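You operate a simulated robot arm through the tools that you are given. There is no shell and no other tool. Be economical: measure what you need, move in short steps, check, and stop when the job is done.

You are at the controls of a simulated two-armed robot. One attempt, no reset.

Task
Hold the medium sieve on the steel table steady with one hand and put the orange stamp in it with the other.

It is judged by the outcome, as a careful person would: the job done as asked, and still so three seconds after it is handed in. It fails if anything else is knocked over, pushed out of place, dropped, spilled or broken.

Robot
Two 6-joint arms with two-finger grippers on one trunk, on a base that drives. Base frame: it is fixed to the floor where the robot stands at the start and does not move with it; the origin is under the middle of the robot, x ahead of it, y to its left, z up; the surface under the hand at the start is at about z = 0.856. Readings come in m, rad, newtons and seconds.
The left shoulder is at the start at [0.06, 0.143, 0.85], the right one opposite. With the tool pointing down near the work surface each hand reaches from about 0.26 to 0.7 m from the robot's upright axis, wherever it stands, measured 20 degrees to its own side. Places, roughly: medium sieve [-1.25, -1.25, 0.75]. Payload 2.45 kg a hand.
The tool frame of a hand sits at the grasp point between the pads (the TCP): z along the fingers, y along the line on which they close. The tips reach 0.026 m beyond it. Largest opening 0.096 m; the body of the gripper starts 0.069 m behind the TCP.
Orientation is that of the tool frame in the base frame, as a unit quaternion [w, x, y, z]. With the fingers straight down and closing along the base's y, the tool's x points along the base's -x, its y along +y and its z along -z.

Tools
- The arms move only by the tool jog_arm. It takes "left_deltas", "right_deltas" or both (then of equal length, played together; a hand with none holds still); each is a list of rows, each a list of 3 entries, a list of its own where there are three numbers: the shift along the base's x, y, z in units of 150 mm (1.0 is 150 mm), then the turn, a rotation vector about the base's x, y, z in units of 60 degrees (1.0 is 60 degrees), then the finger opening in m, from 0 to 0.096. In form: [[[x, y, z], [wx, wy, wz], fingers], ...]. A call has 1 to 8 rows; each row is the pose to reach, as a shift and turn from the pose commanded when the call began. A call with a number of a shift or a turn outside -1 to 1 is refused whole. A row lasts 0.2 s, in which the tool goes at most 0.05 m and 0.15 rad; a call with a longer step from one row to the next is refused whole, and so is a gripper value outside its range. A pose out of reach is approached as far as the arm can. The call stops where the force on the tool passes 40 N (or 10 N more than at its start, if that is more) or the arm is blocked; 0.2 s more then pass. Each finger halts on what it meets, pressing with about 34 N; the grip force reading is that of the motor and also rises with nothing between the fingers. The clock runs only during rows and for 0.2 s after the last one: add rows that repeat a pose to give the fingers time. It gives the time, the measured TCP pose, the force on the tool (base axes), the opening and the grip force at its end, in the units of the frame above (readings bear some noise), with the torque about the TCP (base axes, N m) and any sound that the robot's microphone picked up, and new pictures: "show" is both (left out), scene, wrist or none (wrist: the cameras of the hands that moved).
- Cameras (640 x 400 px; columns grow to the right, rows downward): "scene" is now at [0.1371, 0.0183, 1.4572]; the picture's right is [0.24, -0.97, -0.00], its down [-0.71, -0.18, -0.68] and it looks along [0.66, 0.16, -0.73] (base axes); focal length 264 px, centre (320, 200). "left" rides on the left gripper at [0.082, -0.003, -0.098] in its tool frame; the picture's right is [0.04, 1.00, 0.00], its down [-0.73, 0.03, -0.68] and it looks along [-0.68, 0.03, 0.73] (tool axes); focal length 256 px, centre (320, 200). "right" rides on the right gripper at [0.081, 0.003, -0.098] in its tool frame; the picture's right is [-0.04, 1.00, 0.00], its down [-0.73, -0.03, -0.68] and it looks along [-0.68, -0.03, 0.73] (tool axes); focal length 256 px, centre (320, 200). There is no depth. A picture from a camera that has moved, and an enlarged one, comes with that camera's place and axes in the base frame and with its lens.
- slide_trunk(by): slides the trunk up (or, below 0, down) by that many m; the arms and the scene camera ride with it, the base frame stays. It gives what a move gives, with no picture.
- drive_base(legs): drives the robot by 1 to 6 legs, each [ahead, turn to the left] in m and rad, along the robot's own axes; the way and the turn of a leg run together, so that a leg with both is an arc; at most 1.5 m and 3.142 rad a leg. The arms and the cameras ride along, it lands a little off, and it stops where it bumps. It gives what a move gives, and a new picture of the scene camera.
- aim_head(pan, tilt): turns the head with the scene camera to pan (to the left, within 1.501 rad either way) and tilt (down, from -0.506 to 1.204), counted from straight ahead of the robot. It gives what a move gives, and a new picture of the scene camera.
- inspect(camera, box): a new picture of the part [left, top, right, bottom] of that camera's present view, enlarged. No time passes.
- hand_in(): hands the job in; it is judged then, once.

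Work in short steps. Places have to be worked out from the pictures, the camera data and where the tool is seen: move nearer, look again, correct. Check each grasp and each placing, and mend what went wrong. You have 120 turns and 260 pictures in all, those below and enlarged ones among them. Open the grippers and draw the arms clear of the work before you hand the job in, unless the task says otherwise; then end with one line.

The tools are called after "Emit:" as name(argument=value, ...) on one line, values as JSON. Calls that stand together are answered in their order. jog_arm: Moves the arms, as the interface text tells. Its arguments: {"type":"object","properties":{"left_deltas":{"type":"array","items":{"type":"array"}},"right_deltas":{"type":"array","items":{"type":"array"}},"show":{"type":"string","enum":["both","scene","wrist","none"]}},"required":[]} The other tools are called the same way: slide_trunk (by) slides the trunk up or down; drive_base (legs) drives the base; aim_head (pan, tilt) turns the head that bears the scene camera; inspect (camera, box) takes an enlarged picture of a part of a camera's view; hand_in () hands the job in.

At the start:

```text
time_s: 0.0
left_tcp_pos: [0.3676, 0.2276, 1.1815]
left_tool_rot: [-0.001, -0.003, 1.0, 0.001]
left_ft_force: [0.2, 0.4, 0.7]
left_wrist_torque: [0.03, 0.01, 0.02]
left_grip_width: 0.096
left_grasp_force: 0.0
right_tcp_pos: [0.5259, -0.1066, 1.1185]
right_tool_rot: [0.0, -0.004, 1.0, 0.0]
right_ft_force: [0.2, 0.3, 0.5]
right_wrist_torque: [0.02, -0.01, -0.02]
right_grip_width: 0.0961
right_grasp_force: 0.1
trunk travel left (down, up): [-0.475, 0.115]
robot x, y, heading: [0.0015, -0.0008, -0.001]
head pan, tilt: [0.243, 0.824]
```

scene: 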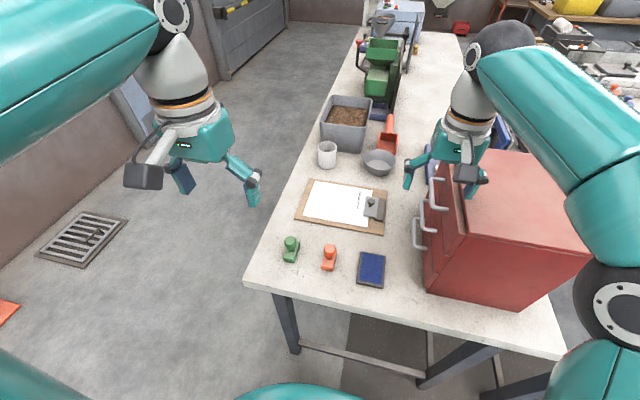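
right: 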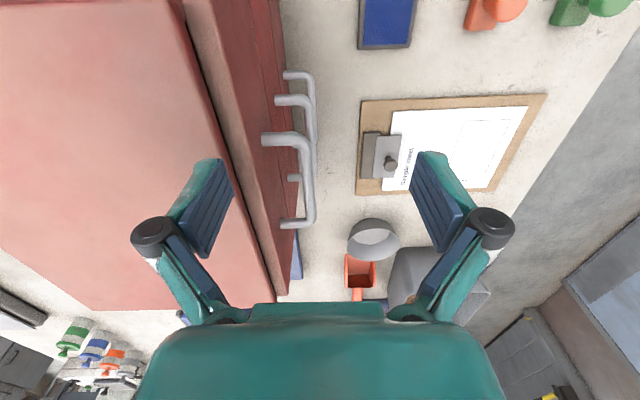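
left: 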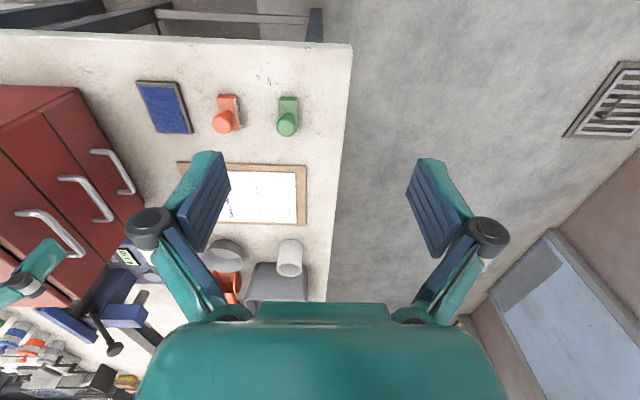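

The orange stamp appears to be near (0.47, 0.07) on the near table. I'll look at it closely before moving.

Emit:
inspect(camera="scene", box=[260, 210, 420, 310])

Emit:
inspect(camera="left", box=[120, 60, 360, 210])

Emit:
inspect(camera="right", box=[0, 280, 192, 400])

```text
4.00 times, centred on (340, 260) of scene
camera zoom: at [0.1371, 0.0183, 1.4572], right [0.24, -0.97, 0.0], down [-0.71, -0.18, -0.68], along [0.66, 0.16, -0.73], focal length 1054 px, centre (240, -40)
```

zoom: 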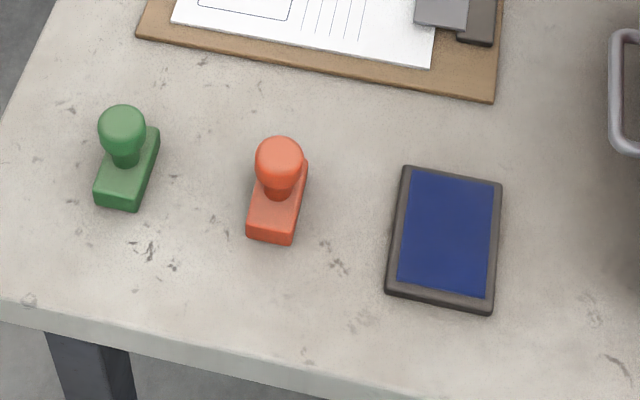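

```text
2.67 times, centred on (240, 135) of left
camera zoom: at [0.2863, 0.2222, 1.2807], right [-0.05, 1.0, 0.0], down [0.73, 0.03, 0.68], along [0.68, 0.03, -0.73], focal length 683 px, centre (533, 373)
```

zoom: 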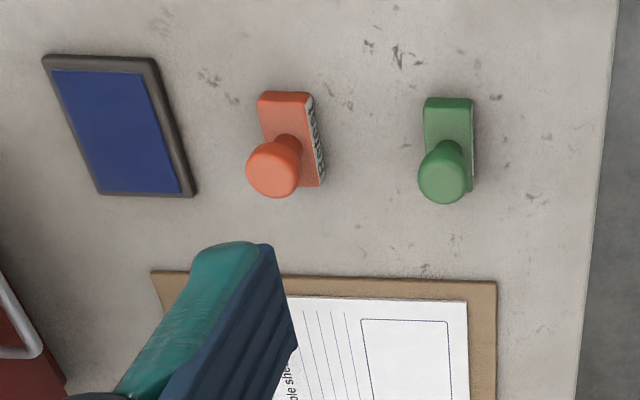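

```text
3.33 times, centred on (96, 340) of right
camera zoom: at [0.4443, -0.1037, 1.2178], right [0.03, 1.0, 0.0], down [0.73, -0.02, 0.68], along [0.68, -0.02, -0.73], focal length 853 px, centre (1067, -267)
```

zoom: 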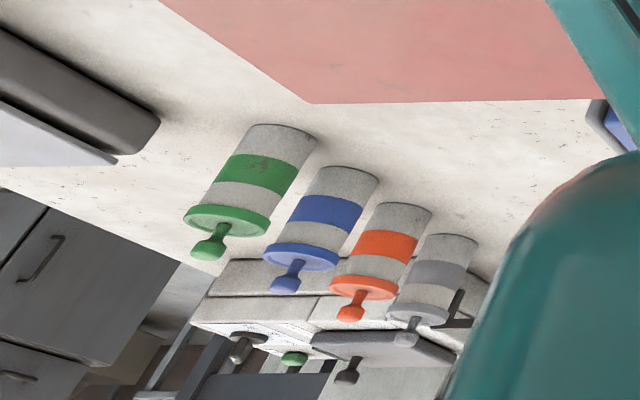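

The jars are canisters, so the only orange stamp is the one here. Triangulating puts its knob at about (0.481, 0.077, 0.90). I'll move the right arm away and bring the left hand above the stamp.

Emit:
jog_arm(left_deltas=[[[0, -0.05, 0], [0, 0, 0], 0.096], [[0.15, -0.25, 0], [0, 0, 0], 0.096], [[0.3, -0.5, 0], [0, 0, 0], 0.096], [[0.5, -0.7, 0], [0, 0, 0], 0.096], [[0.65, -0.85, -0.2], [0, 0, 0], 0.08], [[0.757, -1.0, -0.45], [0, 0, 0], 0.07], [[0.757, -1.0, -0.75], [0, 0, 0], 0.07], [[0.757, -1.0, -1.0], [0, 0, 0], 0.07]], right_deltas=[[[-0.2, -0.1, 0.1], [0, 0, 0], 0.096], [[-0.4, -0.25, 0.2], [0, 0, 0], 0.096], [[-0.6, -0.4, 0.3], [0, 0, 0], 0.096], [[-0.8, -0.5, 0.4], [0, 0, 0], 0.096], [[-0.8, -0.5, 0.4], [0, 0, 0], 0.096], [[-0.8, -0.5, 0.4], [0, 0, 0], 0.096], [[-0.8, -0.5, 0.4], [0, 0, 0], 0.096], [[-0.8, -0.5, 0.4], [0, 0, 0], 0.096]])

```text
time_s: 1.8
left_tcp_pos: [0.4819, 0.0778, 1.0319]
left_tool_rot: [-0.001, -0.003, 1.0, 0.0]
left_ft_force: [0.1, -1.0, 0.2]
left_wrist_torque: [0.0, -0.02, 0.0]
left_grip_width: 0.07
left_grasp_force: 0.1
right_tcp_pos: [0.4058, -0.1817, 1.1787]
right_tool_rot: [-0.001, -0.004, 1.0, -0.001]
right_ft_force: [0.1, 0.4, -1.1]
right_wrist_torque: [0.02, -0.01, -0.04]
right_grip_width: 0.0962
right_grasp_force: 0.1
trunk travel left (down, up): [-0.475, 0.115]
robot x, y, heading: [-0.0016, -0.0039, -0.007]
head pan, tilt: [0.243, 0.824]
camera scene: at [0.1377, 0.0181, 1.4571], right [0.24, -0.97, 0.0], down [-0.71, -0.18, -0.68], along [0.66, 0.16, -0.73], focal length 264 px, centre (320, 200)
camera right: at [0.3253, -0.1785, 1.2789], right [0.03, 1.0, 0.0], down [0.73, -0.02, 0.68], along [0.68, -0.02, -0.73], focal length 256 px, centre (320, 200)
camera left: at [0.4014, 0.0718, 1.1307], right [-0.05, 1.0, 0.0], down [0.73, 0.03, 0.68], along [0.68, 0.03, -0.73], focal length 256 px, centre (320, 200)
```

scene: 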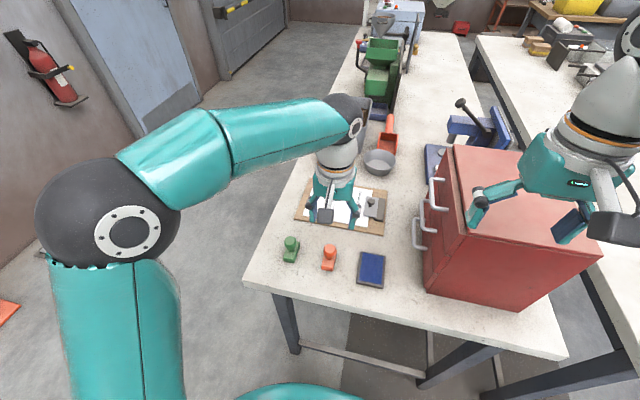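
right: 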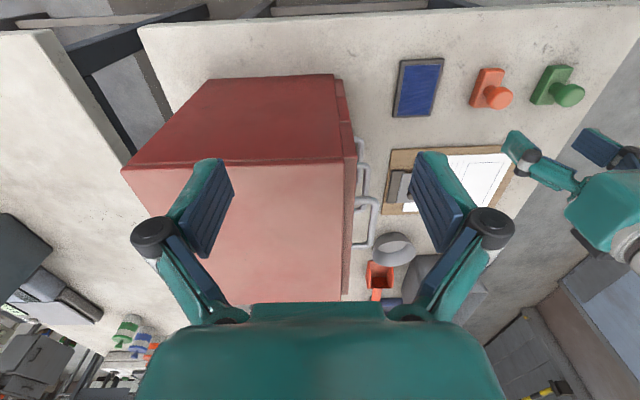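
left: 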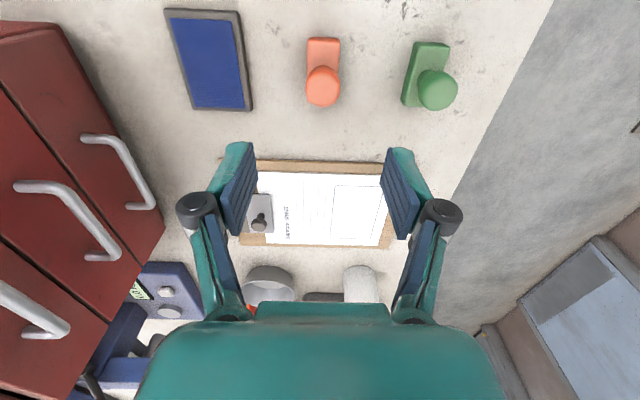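

Re-measuring from the left camera gives the knob at (0.482, 0.078), right under the hand. I'll descend to z≈0.903 and close on it.

Emit:
jog_arm(left_deltas=[[[0, 0, -0.3], [0, 0, 0], 0.07], [[0, 0, -0.55], [0, 0, 0], 0.07], [[0, 0, -0.75], [0, 0, 0], 0.07], [[0, 0, -0.86], [0, 0, 0], 0.07], [[0, 0, -0.86], [0, 0, 0], 0.07]], show="both")

```text
time_s: 3.0
left_tcp_pos: [0.48, 0.0769, 0.9029]
left_tool_rot: [0.0, -0.003, 1.0, 0.0]
left_ft_force: [-0.1, 0.6, 0.1]
left_wrist_torque: [0.01, -0.04, 0.0]
left_grip_width: 0.07
left_grasp_force: 0.0
right_tcp_pos: [0.4058, -0.1816, 1.18]
right_tool_rot: [0.0, -0.003, 1.0, 0.0]
right_ft_force: [-0.2, 0.6, 0.4]
right_wrist_torque: [0.0, -0.02, 0.01]
right_grip_width: 0.0959
right_grasp_force: 0.0
trunk travel left (down, up): [-0.475, 0.115]
robot x, y, heading: [-0.0035, 0.0001, -0.0]
head pan, tilt: [0.243, 0.824]
camera scene: at [0.1371, 0.0183, 1.4572], right [0.24, -0.97, 0.0], down [-0.71, -0.18, -0.68], along [0.66, 0.16, -0.73], focal length 264 px, centre (320, 200)
camera left: at [0.3999, 0.0723, 1.0029], right [-0.05, 1.0, 0.0], down [0.73, 0.03, 0.68], along [0.68, 0.03, -0.73], focal length 256 px, centre (320, 200)
```

scene: 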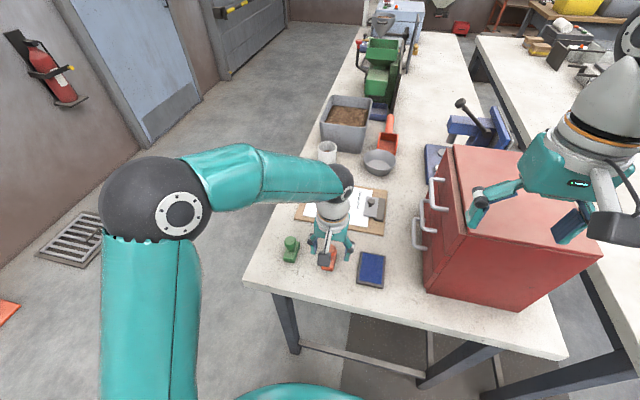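
left: 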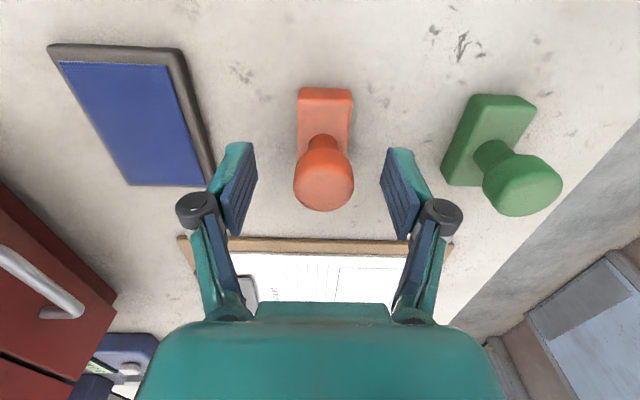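

The knob is centred between the pads, so I'll close on it.

Emit:
jog_arm(left_deltas=[[[0, 0, 0], [0, 0, 0], 0.04], [[0, 0, 0], [0, 0, 0], 0.02], [[0, 0, 0], [0, 0, 0], 0.01], [[0, 0, 0], [0, 0, 0], 0.01]], show="wrist")

```text
time_s: 4.0
left_tcp_pos: [0.481, 0.0765, 0.9033]
left_tool_rot: [0.0, -0.004, 1.0, 0.0]
left_ft_force: [-0.3, -0.6, 0.1]
left_wrist_torque: [0.0, 0.03, -0.04]
left_grip_width: 0.0274
left_grasp_force: 34.2
right_tcp_pos: [0.4062, -0.1821, 1.1798]
right_tool_rot: [0.001, -0.003, 1.0, 0.0]
right_ft_force: [-0.2, 0.0, -0.2]
right_wrist_torque: [-0.02, 0.0, 0.01]
right_grip_width: 0.0961
right_grasp_force: 0.1
trunk travel left (down, up): [-0.475, 0.115]
robot x, y, heading: [0.0017, -0.0016, -0.004]
head pan, tilt: [0.243, 0.824]
camera left: at [0.3999, 0.0722, 1.0032], right [-0.05, 1.0, 0.0], down [0.73, 0.03, 0.68], along [0.68, 0.03, -0.73], focal length 256 px, centre (320, 200)
```

left: 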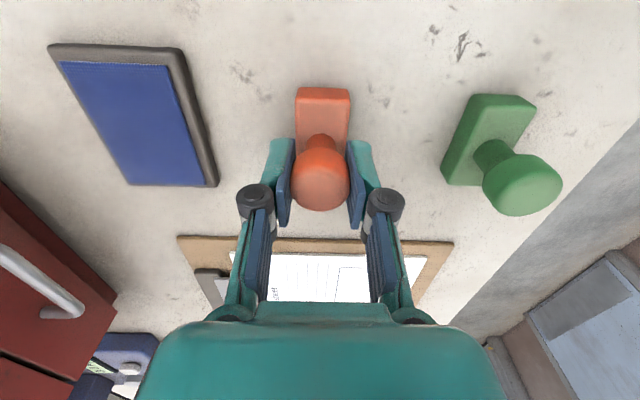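

The grip is firm at 27 mm opening and 34 N. I'll lift straight up, then draw both hands in for driving.

Emit:
jog_arm(left_deltas=[[[0, 0, 0.1], [0, 0, 0], 0.01], [[0, 0, 0.3], [0, 0, 0], 0.01], [[0, 0, 0.6], [0, 0, 0], 0.01], [[0, 0.1, 0.9], [0, 0, 0], 0.01], [[-0.2, 0.3, 1.0], [0, 0, 0], 0.01], [[-0.4, 0.5, 1.0], [0, 0, 0], 0.01], [[-0.6, 0.65, 1.0], [0, 0, 0], 0.01], [[-0.8, 0.8, 1.0], [0, 0, 0], 0.01]], right_deltas=[[[0, 0, 0], [0, 0, 0], 0.096], [[0, 0, 0], [0, 0, 0], 0.096], [[0, 0, 0], [0, 0, 0], 0.096], [[0, 0, 0], [0, 0, 0], 0.096], [[-0.1, 0, 0], [0, 0, 0], 0.096], [[-0.2, 0, 0], [0, 0, 0], 0.096], [[-0.3, 0, 0], [0, 0, 0], 0.096], [[-0.4, 0, 0], [0, 0, 0], 0.096]], show="both")

Emit:
aim_head(pan=-1.5, tilt=0.5)

```text
time_s: 5.8
left_tcp_pos: [0.3591, 0.1977, 1.0549]
left_tool_rot: [0.001, -0.003, 1.0, 0.0]
left_ft_force: [-1.4, 0.4, -1.6]
left_wrist_torque: [0.02, -0.03, 0.0]
left_grip_width: 0.0275
left_grasp_force: 34.8
right_tcp_pos: [0.3444, -0.1809, 1.1785]
right_tool_rot: [0.001, -0.003, 1.0, 0.0]
right_ft_force: [-0.6, 0.2, 0.3]
right_wrist_torque: [-0.01, -0.01, 0.01]
right_grip_width: 0.096
right_grasp_force: 0.1
trunk travel left (down, up): [-0.475, 0.115]
robot x, y, heading: [0.0005, 0.0033, 0.0]
head pan, tilt: [0.243, 0.824]
camera scene: at [0.1354, 0.0187, 1.4574], right [0.24, -0.97, 0.0], down [-0.71, -0.18, -0.68], along [0.66, 0.16, -0.73], focal length 264 px, centre (320, 200)
camera right: at [0.2626, -0.1787, 1.2788], right [0.03, 1.0, 0.0], down [0.73, -0.02, 0.68], along [0.68, -0.02, -0.73], focal length 256 px, centre (320, 200)
camera left: at [0.2781, 0.1927, 1.1535], right [-0.05, 1.0, 0.0], down [0.73, 0.03, 0.68], along [0.68, 0.03, -0.73], focal length 256 px, centre (320, 200)
```

scene: 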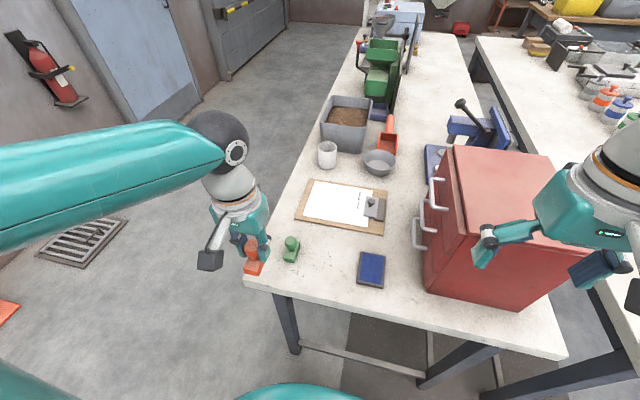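
right: 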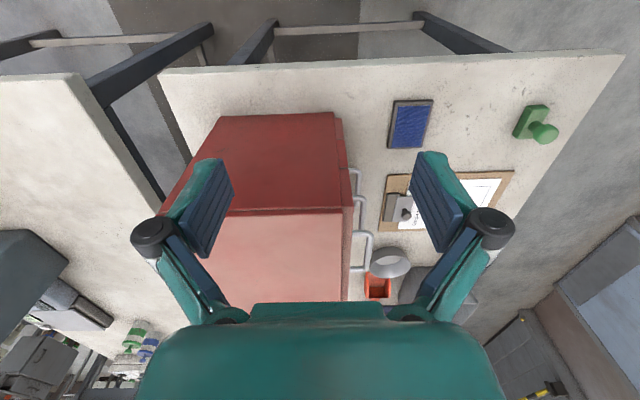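
left: 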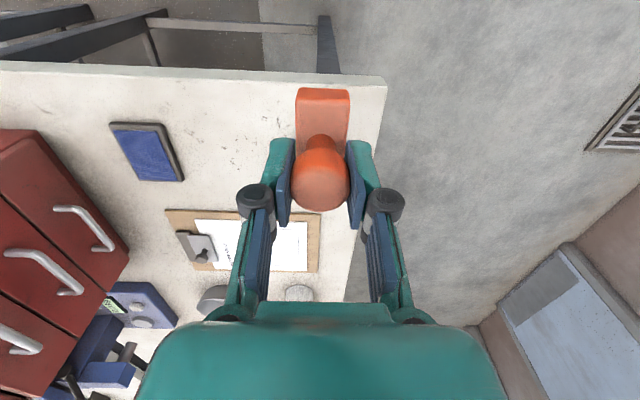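

```text
time_s: 7.6
left_tcp_pos: [0.3605, 0.197, 1.0546]
left_tool_rot: [-0.001, -0.003, 1.0, 0.0]
left_ft_force: [-0.1, 0.7, -0.6]
left_wrist_torque: [-0.01, 0.0, 0.0]
left_grip_width: 0.0273
left_grasp_force: 34.0
right_tcp_pos: [0.3461, -0.1831, 1.1786]
right_tool_rot: [0.0, -0.004, 1.0, 0.001]
right_ft_force: [-0.2, 1.1, 1.3]
right_wrist_torque: [0.02, 0.03, -0.03]
right_grip_width: 0.096
right_grasp_force: 0.1
trunk travel left (down, up): [-0.475, 0.115]
robot x, y, heading: [0.0012, 0.0014, -0.001]
head pan, tilt: [-1.499, 0.499]
camera scene: at [0.0663, -0.0915, 1.4851], right [-1.0, -0.07, 0.0], down [-0.03, 0.48, -0.88], along [0.06, -0.88, -0.48], focal length 264 px, centre (320, 200)
```

scene: 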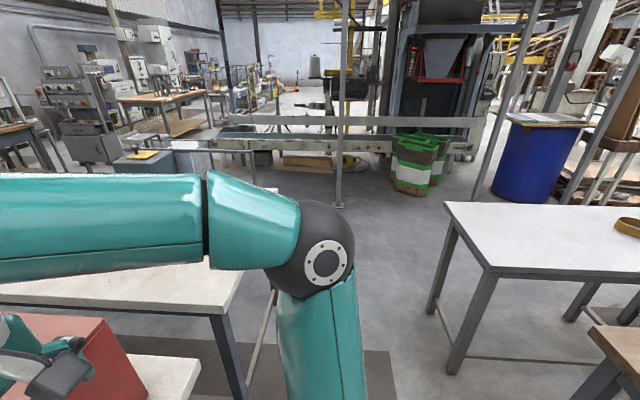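

The steel table is to the right-rear, with a sieve on it. I'll back off 0.2 m from the bench, turn right by about 1.3 rad, and look around.

Emit:
drive_base(legs=[[-0.2, 0], [0, -1.3]])

Emit:
aim_head(pan=-0.9, tilt=0.6)

```text
time_s: 12.8
left_tcp_pos: [0.0911, -0.2962, 1.054]
left_tool_rot: [0.0, 0.6, 0.8, 0.0]
left_ft_force: [0.4, -1.2, -0.3]
left_wrist_torque: [0.0, 0.04, 0.0]
left_grip_width: 0.0271
left_grasp_force: 34.1
right_tcp_pos: [-0.2787, -0.387, 1.1787]
right_tool_rot: [-0.001, 0.599, 0.801, 0.001]
right_ft_force: [0.3, -0.6, 0.2]
right_wrist_torque: [0.0, 0.01, 0.0]
right_grip_width: 0.0958
right_grasp_force: 0.0
trunk travel left (down, up): [-0.475, 0.115]
robot x, y, heading: [-0.1619, 0.0053, -1.287]
head pan, tilt: [-1.499, 0.499]
camera scene: at [-0.2323, -0.0847, 1.4851], right [-0.35, 0.94, 0.0], down [0.45, 0.17, -0.88], along [-0.82, -0.31, -0.48], focal length 264 px, centre (320, 200)
```

scene: 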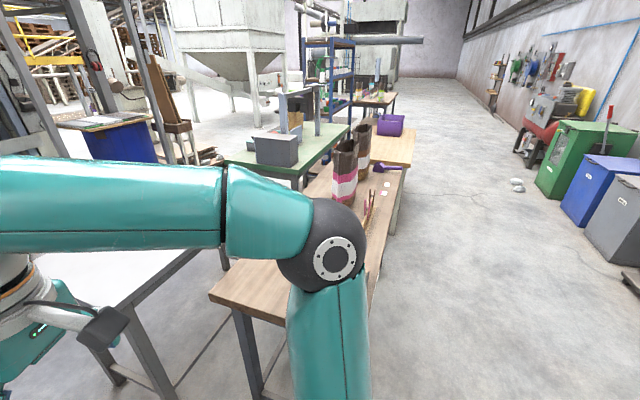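

```text
time_s: 13.8
left_tcp_pos: [0.0891, -0.2954, 1.055]
left_tool_rot: [0.0, 0.599, 0.801, 0.0]
left_ft_force: [-0.2, -0.1, -0.4]
left_wrist_torque: [0.0, 0.01, -0.01]
left_grip_width: 0.0271
left_grasp_force: 34.3
right_tcp_pos: [-0.2791, -0.3856, 1.1794]
right_tool_rot: [-0.001, 0.599, 0.801, 0.001]
right_ft_force: [-0.5, 0.1, 0.4]
right_wrist_torque: [0.0, -0.01, -0.02]
right_grip_width: 0.0956
right_grasp_force: 0.0
trunk travel left (down, up): [-0.475, 0.115]
robot x, y, heading: [-0.1651, 0.0037, -1.288]
head pan, tilt: [-0.901, 0.6]
camera scene: at [-0.1991, -0.1248, 1.476], right [-0.82, 0.58, 0.0], down [0.33, 0.46, -0.82], along [-0.48, -0.67, -0.57], focal length 264 px, centre (320, 200)
```

scene: 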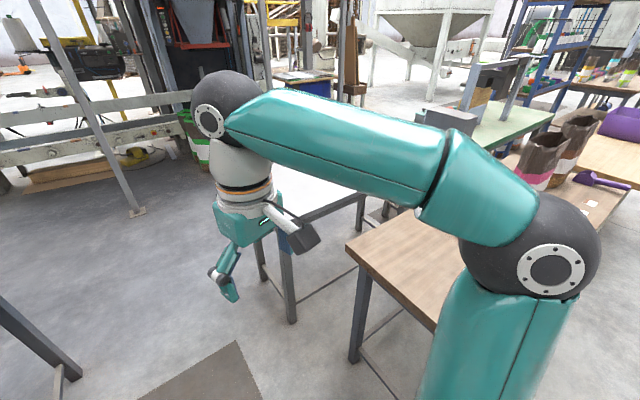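

The steel table spans roughly x<-0.54, y -1.45 to -0.9, with a wooden bench on its near side. I'll go round by the corridor at x≈-0.1 and approach from the far side (y<-1.5).

Emit:
drive_base(legs=[[0, -0.245], [1.2, 0]])

Emit:
aim_head(pan=-1.2, tilt=0.6)

```text
time_s: 20.9
left_tcp_pos: [0.046, -1.5581, 1.0544]
left_tool_rot: [0.0, 0.695, 0.719, 0.001]
left_ft_force: [-0.1, -0.1, -0.7]
left_wrist_torque: [-0.01, 0.01, -0.02]
left_grip_width: 0.0275
left_grasp_force: 34.3
right_tcp_pos: [-0.3324, -1.552, 1.1785]
right_tool_rot: [0.0, 0.696, 0.718, 0.001]
right_ft_force: [0.3, -0.5, -1.6]
right_wrist_torque: [0.02, -0.01, -0.01]
right_grip_width: 0.0961
right_grasp_force: 0.0
trunk travel left (down, up): [-0.475, 0.115]
robot x, y, heading: [-0.1236, -1.1995, -1.541]
head pan, tilt: [-0.901, 0.6]
camera scene: at [-0.1883, -1.3199, 1.476], right [-0.64, 0.76, 0.0], down [0.43, 0.36, -0.82], along [-0.63, -0.53, -0.57], focal length 264 px, centre (320, 200)
```

scene: 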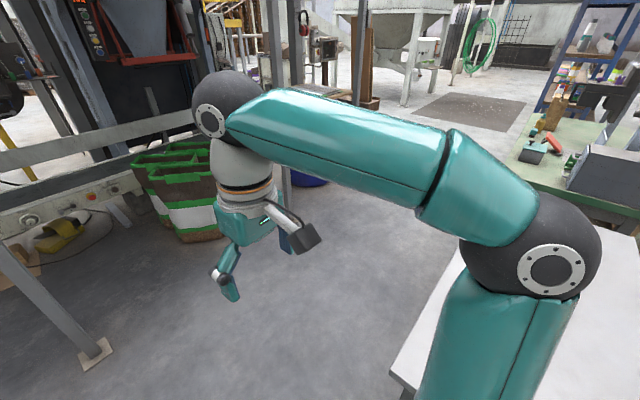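

```text
time_s: 21.7
left_tcp_pos: [0.0468, -1.556, 1.0551]
left_tool_rot: [0.001, 0.696, 0.718, 0.0]
left_ft_force: [-0.8, 0.6, 0.5]
left_wrist_torque: [-0.01, 0.03, -0.01]
left_grip_width: 0.0275
left_grasp_force: 34.4
right_tcp_pos: [-0.3325, -1.5524, 1.1804]
right_tool_rot: [-0.001, 0.695, 0.719, 0.001]
right_ft_force: [-1.5, -0.7, 0.6]
right_wrist_torque: [0.0, -0.02, 0.0]
right_grip_width: 0.0959
right_grasp_force: 0.1
trunk travel left (down, up): [-0.475, 0.115]
robot x, y, heading: [-0.1197, -1.2014, -1.539]
head pan, tilt: [-1.201, 0.6]
camera scene: at [-0.2021, -1.2971, 1.476], right [-0.39, 0.92, 0.0], down [0.52, 0.22, -0.82], along [-0.76, -0.32, -0.57], focal length 264 px, centre (320, 200)
```

scene: 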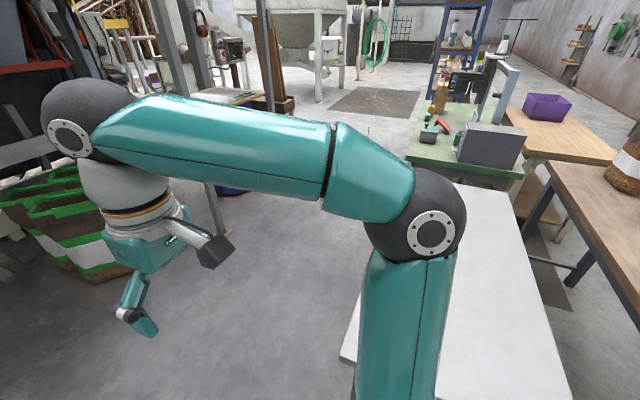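

The steel table's near edge is at about y≈-1.40 and the aisle beyond it is free. I'll continue 0.75 m, then turn to face -x.

Emit:
drive_base(legs=[[0.78, 0], [0, -1.6]])

Emit:
aim_head(pan=-0.4, tilt=0.6)

```text
time_s: 29.7
left_tcp_pos: [-0.4384, -2.1905, 1.0547]
left_tool_rot: [0.001, 0.997, 0.076, 0.0]
left_ft_force: [-1.0, 0.1, -1.0]
left_wrist_torque: [-0.01, -0.02, 0.01]
left_grip_width: 0.0274
left_grasp_force: 33.8
right_tcp_pos: [-0.478, -1.8144, 1.1801]
right_tool_rot: [0.001, 0.997, 0.075, 0.001]
right_ft_force: [0.3, 0.5, -0.3]
right_wrist_torque: [-0.05, 0.0, 0.02]
right_grip_width: 0.096
right_grasp_force: 0.1
trunk travel left (down, up): [-0.475, 0.115]
robot x, y, heading: [-0.094, -2.0228, -3.01]
head pan, tilt: [-1.201, 0.6]
stopped in leg 2: the robot was blocked; the commanded pose is now the measured one
camera scene: at [-0.2008, -1.9535, 1.4757], right [0.88, 0.48, 0.0], down [0.27, -0.5, -0.82], along [-0.4, 0.72, -0.57], focal length 264 px, centre (320, 200)
```

scene: 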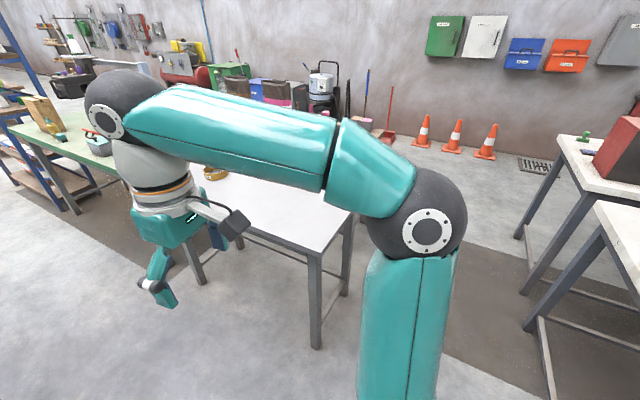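

```text
time_s: 30.8
left_tcp_pos: [-0.4383, -2.1931, 1.0569]
left_tool_rot: [0.0, 0.997, 0.075, 0.0]
left_ft_force: [-0.2, -0.2, -0.6]
left_wrist_torque: [0.02, 0.0, 0.01]
left_grip_width: 0.0274
left_grasp_force: 33.8
right_tcp_pos: [-0.4776, -1.8148, 1.1812]
right_tool_rot: [0.0, 0.997, 0.076, 0.001]
right_ft_force: [0.3, 0.6, -0.2]
right_wrist_torque: [0.02, -0.03, -0.01]
right_grip_width: 0.0965
right_grasp_force: 0.0
trunk travel left (down, up): [-0.475, 0.115]
robot x, y, heading: [-0.0946, -2.022, -3.01]
head pan, tilt: [-0.4, 0.6]
camera scene: at [-0.2421, -2.0098, 1.476], right [0.27, 0.96, 0.0], down [0.54, -0.15, -0.82], along [-0.8, 0.22, -0.57], focal length 264 px, centre (320, 200)
```

scene: 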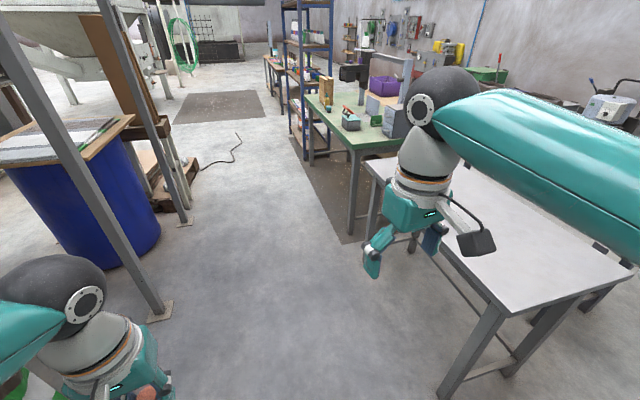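

The turn was blocked near its end. I'll look left to see what was touched.

Emit:
aim_head(pan=1.0, tilt=0.8)

Emit:
aim_head(pan=1.5, tilt=0.6)

```text
time_s: 32.4
left_tcp_pos: [-0.4382, -2.1933, 1.0567]
left_tool_rot: [0.0, 0.997, 0.077, 0.0]
left_ft_force: [-0.1, -0.4, -0.5]
left_wrist_torque: [-0.01, 0.0, 0.01]
left_grip_width: 0.027
left_grasp_force: 34.3
right_tcp_pos: [-0.478, -1.8139, 1.1804]
right_tool_rot: [0.0, 0.997, 0.077, -0.001]
right_ft_force: [0.1, -0.3, -0.4]
right_wrist_torque: [0.02, 0.03, 0.05]
right_grip_width: 0.0963
right_grasp_force: 0.0
trunk travel left (down, up): [-0.475, 0.115]
robot x, y, heading: [-0.0971, -2.027, -3.016]
head pan, tilt: [1.0, 0.799]
camera scene: at [-0.1914, -2.1065, 1.4592], right [-0.9, 0.43, 0.0], down [0.31, 0.65, -0.7], along [-0.3, -0.63, -0.72], focal length 264 px, centre (320, 200)
```

scene: 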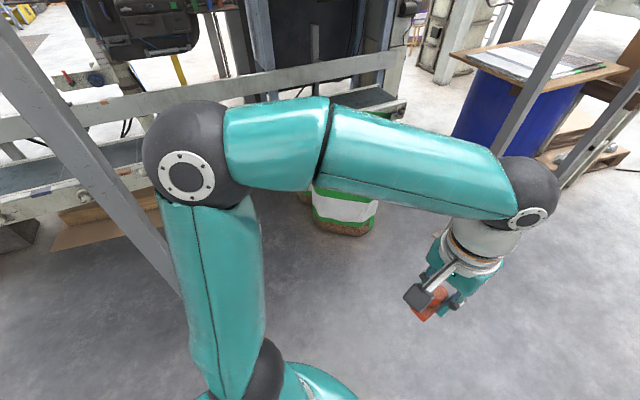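

```text
time_s: 33.3
left_tcp_pos: [-0.4378, -2.1941, 1.0566]
left_tool_rot: [0.0, 0.997, 0.075, 0.0]
left_ft_force: [0.1, 0.1, -0.2]
left_wrist_torque: [-0.01, 0.02, 0.03]
left_grip_width: 0.0273
left_grasp_force: 34.4
right_tcp_pos: [-0.4771, -1.815, 1.1806]
right_tool_rot: [0.0, 0.997, 0.076, 0.0]
right_ft_force: [-0.7, 0.7, -0.3]
right_wrist_torque: [-0.01, 0.0, -0.01]
right_grip_width: 0.0959
right_grasp_force: 0.1
trunk travel left (down, up): [-0.475, 0.115]
robot x, y, heading: [-0.0963, -2.0268, -3.013]
head pan, tilt: [1.499, 0.6]
camera scene: at [-0.1518, -2.1218, 1.476], right [-1.0, -0.06, 0.0], down [-0.03, 0.56, -0.82], along [0.05, -0.82, -0.57], focal length 264 px, centre (320, 200)
```

scene: 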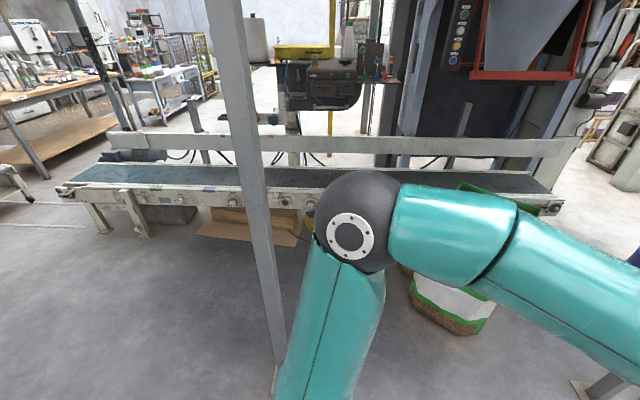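

Emit:
aim_head(pan=-1.5, tilt=0.9)

```text
time_s: 35.9
left_tcp_pos: [-0.4381, -2.1925, 1.0573]
left_tool_rot: [0.0, 0.997, 0.075, 0.001]
left_ft_force: [0.3, -0.1, -1.0]
left_wrist_torque: [0.0, 0.0, 0.01]
left_grip_width: 0.0276
left_grasp_force: 33.6
right_tcp_pos: [-0.4761, -1.8156, 1.1793]
right_tool_rot: [0.0, 0.997, 0.076, 0.0]
right_ft_force: [0.8, -0.3, -0.6]
right_wrist_torque: [-0.01, 0.0, -0.01]
right_grip_width: 0.0963
right_grasp_force: 0.1
trunk travel left (down, up): [-0.475, 0.115]
robot x, y, heading: [-0.0969, -2.0262, -3.013]
head pan, tilt: [-1.499, 0.901]
camera scene: at [-0.1721, -1.9596, 1.4513], right [0.98, 0.2, 0.0], down [0.16, -0.77, -0.62], along [-0.12, 0.61, -0.78], focal length 264 px, centre (320, 200)
```

scene: 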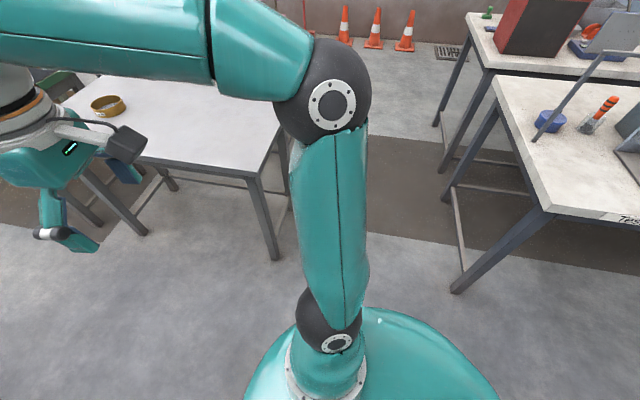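

Nothing is disturbed on this side. I'll drive straight ahead along the aisle.

Emit:
drive_base(legs=[[0.3, 0], [0.3, -0.15]])

Emit:
aim_head(pan=-0.9, tilt=0.7)

```text
time_s: 39.6
left_tcp_pos: [-1.0588, -2.1995, 1.0571]
left_tool_rot: [-0.001, 1.0, 0.004, 0.001]
left_ft_force: [-0.4, -0.3, 0.4]
left_wrist_torque: [-0.03, -0.06, 0.0]
left_grip_width: 0.0273
left_grasp_force: 34.2
right_tcp_pos: [-1.044, -1.8201, 1.1808]
right_tool_rot: [0.0, 1.0, 0.004, 0.0]
right_ft_force: [0.8, 0.8, 0.7]
right_wrist_torque: [0.0, 0.01, -0.01]
right_grip_width: 0.0962
right_grasp_force: 0.0
trunk travel left (down, up): [-0.475, 0.115]
robot x, y, heading: [-0.6952, -2.0862, 3.124]
head pan, tilt: [-1.499, 0.901]
camera scene: at [-0.7623, -2.0101, 1.4512], right [1.0, 0.06, 0.0], down [0.04, -0.78, -0.62], along [-0.03, 0.62, -0.78], focal length 264 px, centre (320, 200)
```

scene: 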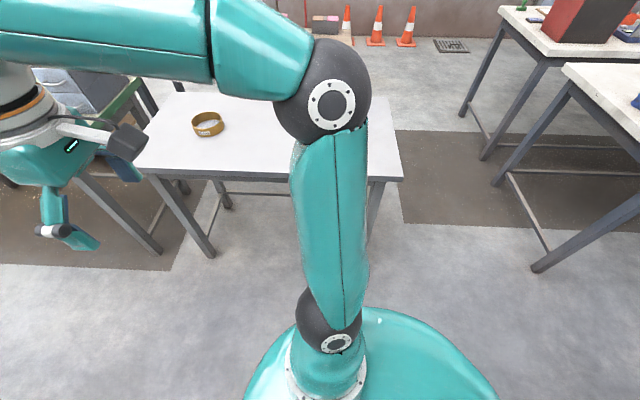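

```text
time_s: 40.6
left_tcp_pos: [-1.0586, -2.1998, 1.057]
left_tool_rot: [0.0, 1.0, 0.004, 0.0]
left_ft_force: [0.7, 0.1, 0.1]
left_wrist_torque: [0.02, 0.0, 0.0]
left_grip_width: 0.0272
left_grasp_force: 33.9
right_tcp_pos: [-1.0428, -1.8209, 1.1818]
right_tool_rot: [-0.001, 1.0, 0.004, 0.0]
right_ft_force: [-0.2, 0.8, 0.8]
right_wrist_torque: [-0.02, -0.01, -0.04]
right_grip_width: 0.0962
right_grasp_force: 0.1
trunk travel left (down, up): [-0.475, 0.115]
robot x, y, heading: [-0.6963, -2.0818, 3.125]
head pan, tilt: [-0.901, 0.7]
camera scene: at [-0.8091, -2.0182, 1.4674], right [0.79, 0.61, 0.0], down [0.39, -0.51, -0.76], along [-0.46, 0.61, -0.64], focal length 264 px, centre (320, 200)
```

scene: 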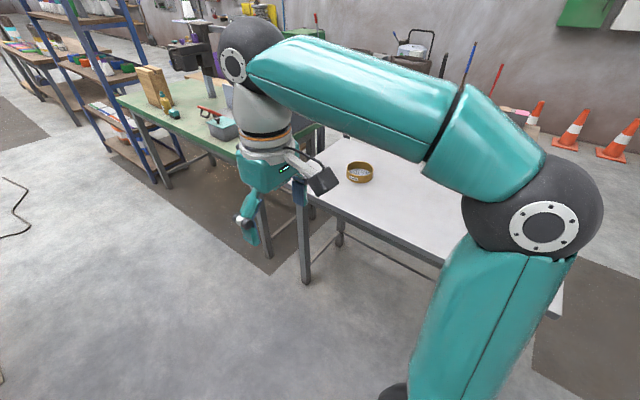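

The brass sieve is at about (-1.28, -1.09) on the steel table, roughly 0.29 m in from the near edge. I'll drive diagonally to about (-1.25, -1.72) and face the table.

Emit:
drive_base(legs=[[0, -0.56], [0.65, 0], [0, -1.0]])

Emit:
aim_head(pan=0, tilt=0.75)

```text
time_s: 48.9
left_tcp_pos: [-1.352, -1.3679, 1.0581]
left_tool_rot: [0.001, 0.708, -0.706, 0.0]
left_ft_force: [0.0, 0.1, -0.1]
left_wrist_torque: [0.0, -0.01, 0.04]
left_grip_width: 0.0273
left_grasp_force: 34.3
right_tcp_pos: [-0.9728, -1.3851, 1.1823]
right_tool_rot: [0.0, 0.709, -0.705, 0.0]
right_ft_force: [-0.3, 0.0, 0.7]
right_wrist_torque: [-0.04, -0.01, 0.01]
right_grip_width: 0.0957
right_grasp_force: 0.0
trunk travel left (down, up): [-0.475, 0.115]
robot x, y, heading: [-1.2695, -1.7264, 1.55]
head pan, tilt: [-0.901, 0.7]
camera scene: at [-1.2006, -1.6183, 1.4674], right [0.61, -0.79, 0.0], down [-0.51, -0.39, -0.76], along [0.61, 0.47, -0.64], focal length 264 px, centre (320, 200)
```

scene: 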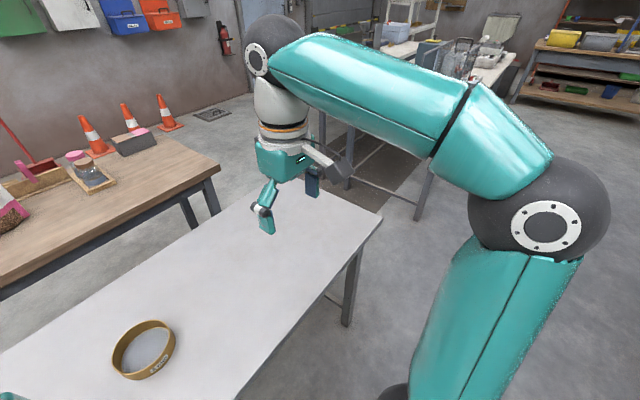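

```text
time_s: 50.1
left_tcp_pos: [-1.3523, -1.368, 1.0574]
left_tool_rot: [0.0, 0.708, -0.706, 0.0]
left_ft_force: [-0.3, -0.3, 0.0]
left_wrist_torque: [0.02, -0.03, 0.02]
left_grip_width: 0.0274
left_grasp_force: 34.3
right_tcp_pos: [-0.9728, -1.3842, 1.1807]
right_tool_rot: [0.001, 0.709, -0.705, 0.0]
right_ft_force: [0.6, 0.8, 0.2]
right_wrist_torque: [-0.01, -0.02, 0.01]
right_grip_width: 0.096
right_grasp_force: 0.0
trunk travel left (down, up): [-0.475, 0.115]
robot x, y, heading: [-1.2665, -1.7303, 1.55]
head pan, tilt: [0.0, 0.75]
camera scene: at [-1.267, -1.5875, 1.4632], right [1.0, -0.01, 0.0], down [-0.01, -0.68, -0.73], along [0.01, 0.73, -0.68], focal length 264 px, centre (320, 200)
```

scene: 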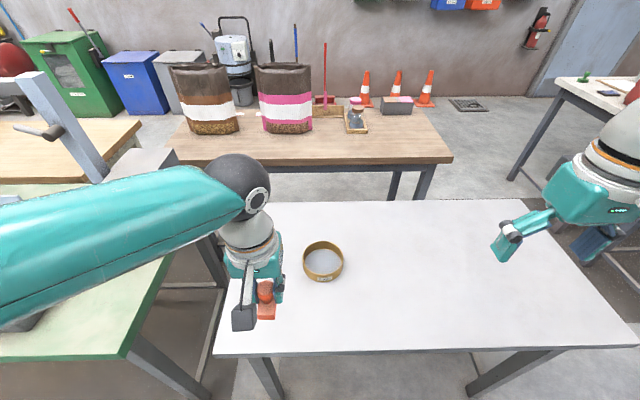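

There is just one sieve on the steel table, centred at about (-1.25, -1.12) and roughly 0.13 m across. I'll lower the trunk by 0.1 m for this lower table and then inspect the sieve.

Emit:
slide_trunk(by=-0.1)

Emit:
inspect(camera="scene", box=[240, 200, 400, 300])

Emit:
inspect(camera="left", box=[0, 0, 640, 400])

```text
time_s: 51.5
left_tcp_pos: [-1.3528, -1.3683, 0.9582]
left_tool_rot: [0.0, 0.709, -0.705, 0.001]
left_ft_force: [-0.2, 0.4, -0.5]
left_wrist_torque: [0.02, 0.0, 0.01]
left_grip_width: 0.0275
left_grasp_force: 34.1
right_tcp_pos: [-0.9737, -1.385, 1.0811]
right_tool_rot: [0.0, 0.709, -0.705, 0.0]
right_ft_force: [-1.0, 0.0, 0.2]
right_wrist_torque: [-0.02, 0.0, 0.02]
right_grip_width: 0.0959
right_grasp_force: 0.1
trunk travel left (down, up): [-0.375, 0.215]
robot x, y, heading: [-1.2691, -1.7296, 1.56]
head pan, tilt: [0.0, 0.75]
```

```text
4.00 times, centred on (320, 250) of scene
camera zoom: at [-1.2667, -1.5877, 1.3632], right [1.0, -0.01, 0.0], down [-0.01, -0.68, -0.73], along [0.01, 0.73, -0.68], focal length 1054 px, centre (320, 0)
```

zoom: 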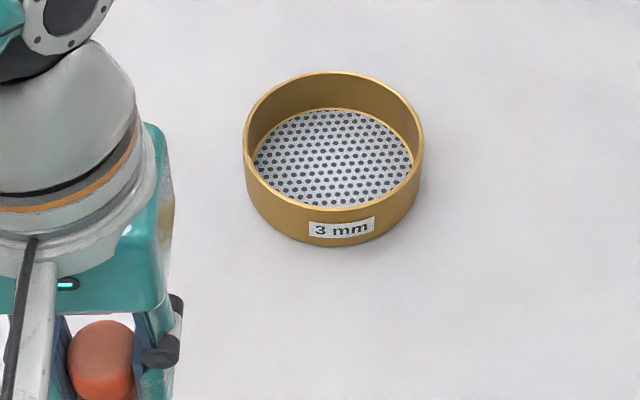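

```text
1.00 times, centred on (320, 200) of left (not enlarged: the box is as wide or as high as the picture)
camera zoom: at [-1.3482, -1.4516, 1.0561], right [-1.0, -0.04, 0.0], down [-0.03, 0.73, 0.68], along [-0.03, 0.68, -0.73], focal length 256 px, centre (320, 200)
```

zoom: 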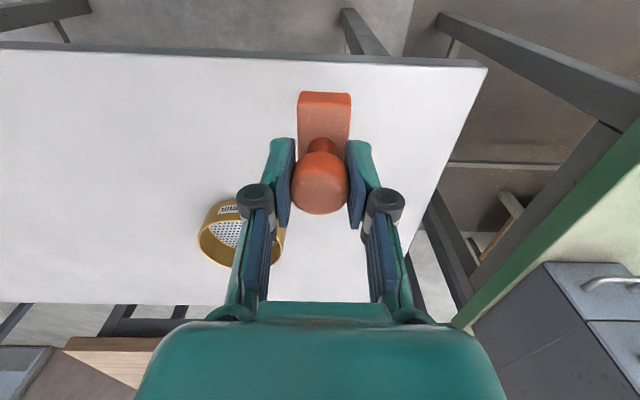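

The sieve rim is at about z 0.797, its mesh at about 0.772 and the table at about 0.75, with centre (-1.251, -1.118). I'll bring the right hand in from the right, tilting it toward the robot to leave room for the left hand.

Emit:
jog_arm(right_deltas=[[[-0.15, 0.15, 0], [0.1, 0, 0], 0.096], [[-0.35, 0.35, -0.05], [0.2, 0, 0], 0.09], [[-0.55, 0.55, -0.1], [0.3, 0, 0], 0.08], [[-0.75, 0.75, -0.2], [0.4, 0, 0], 0.07], [[-0.9, 0.95, -0.3], [0.5, 0, 0], 0.06], [[-1.0, 1.0, -0.5], [0.5, 0, 0], 0.05], [[-1.0, 1.0, -0.5], [0.5, 0, 0], 0.05]])

```text
time_s: 53.1
left_tcp_pos: [-1.3528, -1.3678, 0.9579]
left_tool_rot: [0.0, 0.708, -0.706, 0.001]
left_ft_force: [-0.2, 0.5, -0.9]
left_wrist_torque: [-0.02, -0.01, -0.01]
left_grip_width: 0.0274
left_grasp_force: 34.1
right_tcp_pos: [-1.1233, -1.2328, 1.0075]
right_tool_rot: [-0.184, 0.684, -0.682, -0.183]
right_ft_force: [0.3, 0.2, 0.5]
right_wrist_torque: [0.0, -0.01, -0.02]
right_grip_width: 0.05
right_grasp_force: 0.1
trunk travel left (down, up): [-0.375, 0.215]
robot x, y, heading: [-1.2684, -1.731, 1.557]
head pan, tilt: [0.0, 0.75]
camera scene: at [-1.2667, -1.5876, 1.3632], right [1.0, -0.01, 0.0], down [-0.01, -0.68, -0.73], along [0.01, 0.73, -0.68], focal length 264 px, centre (320, 200)
camera right: at [-1.1259, -1.353, 1.0515], right [-1.0, 0.03, 0.02], down [0.03, 0.29, 0.96], along [0.02, 0.95, -0.3], focal length 256 px, centre (320, 200)
```

scene: 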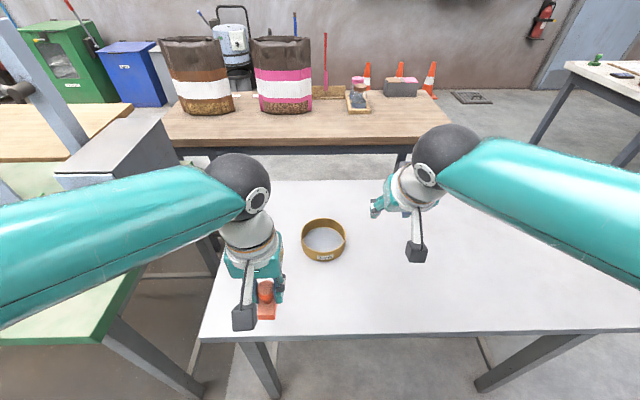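
right: 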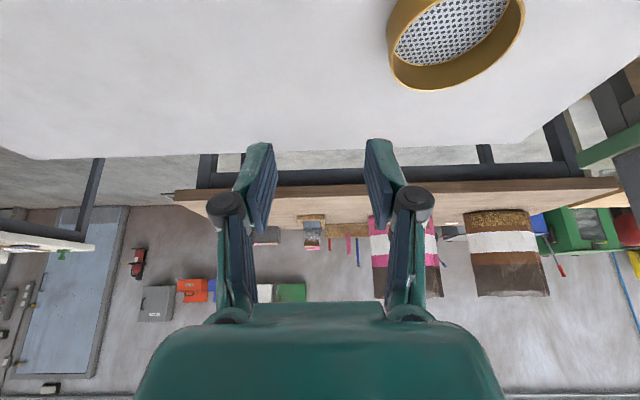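

The tilt is as planned. I'll go on to hover above the right rim point at about (-1.188, -1.118, 0.87) and check the alignment.

Emit:
jog_arm(right_deltas=[[[-0.1, 0.2, -0.2], [0, 0, 0], 0.05], [[-0.2, 0.4, -0.4], [0, 0, 0], 0.05], [[-0.3, 0.6, -0.6], [0, 0, 0], 0.05], [[-0.43, 0.765, -0.8], [0, 0, 0], 0.05], [[-0.43, 0.765, -0.9], [0, 0, 0], 0.05], [[-0.43, 0.765, -0.9], [0, 0, 0], 0.05]])

Emit:
inspect(camera="scene", box=[260, 180, 420, 280])

```text
time_s: 54.5
left_tcp_pos: [-1.3522, -1.3683, 0.9577]
left_tool_rot: [0.0, 0.708, -0.706, 0.0]
left_ft_force: [-0.1, -0.5, -0.1]
left_wrist_torque: [0.0, 0.03, -0.03]
left_grip_width: 0.0278
left_grasp_force: 34.2
right_tcp_pos: [-1.1864, -1.1185, 0.8713]
right_tool_rot: [-0.183, 0.685, -0.681, -0.183]
right_ft_force: [0.0, -0.3, 0.0]
right_wrist_torque: [0.0, -0.01, 0.01]
right_grip_width: 0.0502
right_grasp_force: 0.1
trunk travel left (down, up): [-0.375, 0.215]
robot x, y, heading: [-1.2718, -1.7306, 1.557]
head pan, tilt: [0.0, 0.75]
camera scene: at [-1.2666, -1.5872, 1.3631], right [1.0, -0.01, 0.0], down [-0.01, -0.68, -0.73], along [0.01, 0.73, -0.68], focal length 264 px, centre (320, 200)
camera right: at [-1.1895, -1.2381, 0.9166], right [-1.0, 0.03, 0.02], down [0.03, 0.3, 0.95], along [0.02, 0.95, -0.3], focal length 256 px, centre (320, 200)
```

scene: 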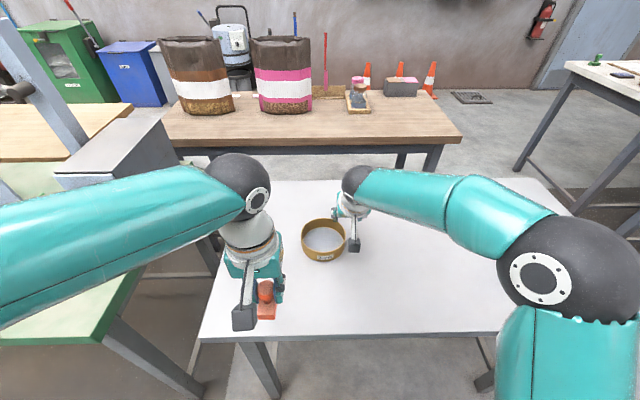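
right: 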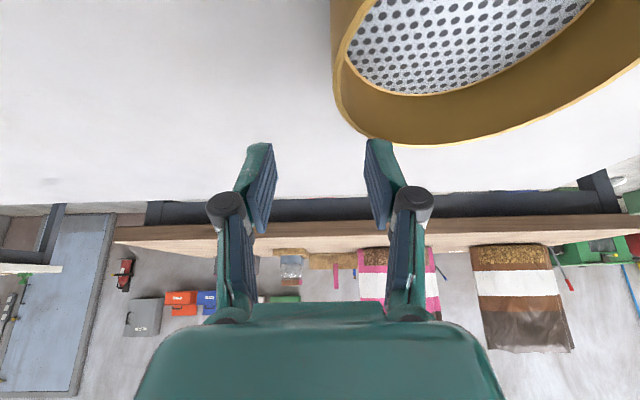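

```text
4.00 times, centred on (340, 230) of scene
camera zoom: at [-1.2666, -1.5872, 1.3631], right [1.0, -0.01, 0.0], down [-0.01, -0.68, -0.73], along [0.01, 0.73, -0.68], focal length 1054 px, centre (240, 80)
```

zoom: 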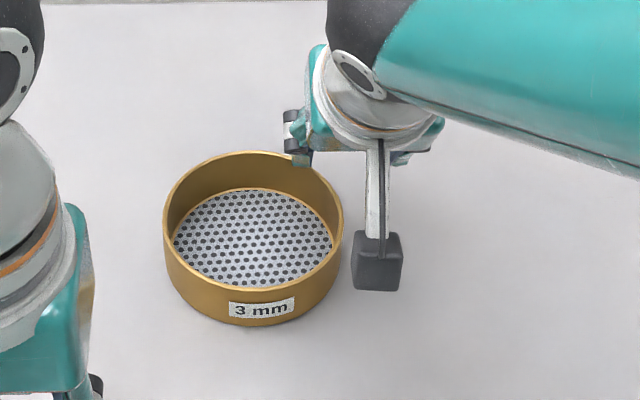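

In the wrist view the rim wall is about 10 mm further toward -x than the TCP. I'll shift by that amount, descend to z≈0.825 and check.

Emit:
jog_arm(right_deltas=[[[-0.07, -0.01, 0], [0, 0, 0], 0.05], [[-0.07, -0.01, -0.15], [0, 0, 0], 0.05], [[-0.07, -0.01, -0.3], [0, 0, 0], 0.05], [[-0.07, -0.01, -0.3], [0, 0, 0], 0.05]])

Emit:
inspect(camera="scene", box=[260, 180, 420, 280])

```text
time_s: 55.5
left_tcp_pos: [-1.3523, -1.3679, 0.9581]
left_tool_rot: [-0.001, 0.708, -0.706, 0.0]
left_ft_force: [-0.3, -0.3, -0.5]
left_wrist_torque: [-0.04, 0.0, 0.02]
left_grip_width: 0.0275
left_grasp_force: 33.6
right_tcp_pos: [-1.1976, -1.122, 0.8261]
right_tool_rot: [-0.183, 0.684, -0.682, -0.183]
right_ft_force: [0.6, -0.2, 8.7]
right_wrist_torque: [-0.01, -0.15, -0.02]
right_grip_width: 0.0546
right_grasp_force: 0.8
trunk travel left (down, up): [-0.375, 0.215]
robot x, y, heading: [-1.2667, -1.7267, 1.562]
head pan, tilt: [0.0, 0.75]
camera scene: at [-1.2668, -1.5882, 1.3632], right [1.0, -0.01, 0.0], down [-0.01, -0.68, -0.73], along [0.01, 0.73, -0.68], focal length 264 px, centre (320, 200)
camera right: at [-1.2002, -1.2409, 0.8719], right [-1.0, 0.03, 0.02], down [0.03, 0.3, 0.96], along [0.02, 0.95, -0.3], focal length 256 px, centre (320, 200)
```

scene: 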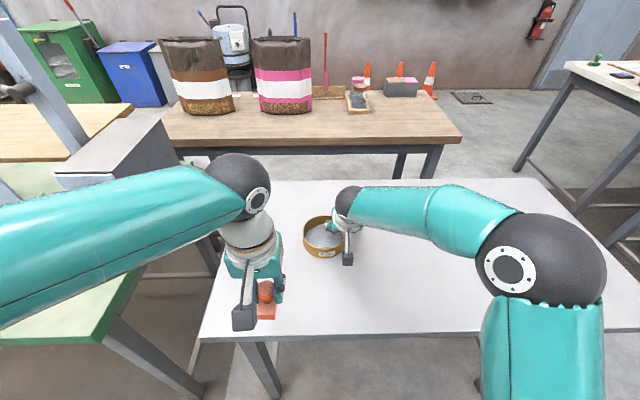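
right: 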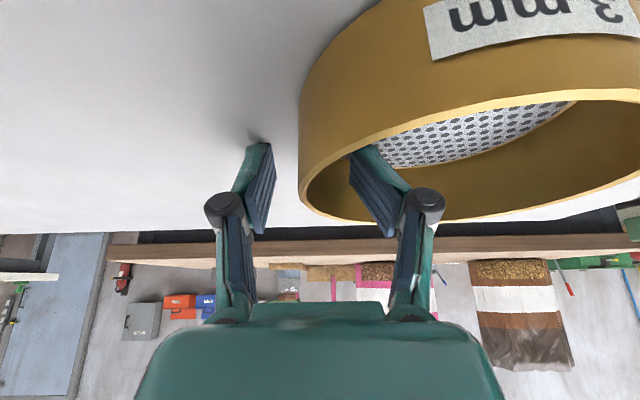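

```text
4.00 times, centred on (340, 230) of scene
camera zoom: at [-1.2668, -1.5882, 1.3632], right [1.0, -0.01, 0.0], down [-0.01, -0.68, -0.73], along [0.01, 0.73, -0.68], focal length 1054 px, centre (240, 80)
```

zoom: 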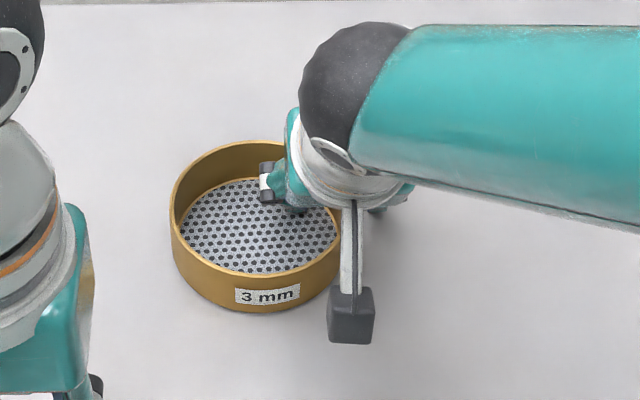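

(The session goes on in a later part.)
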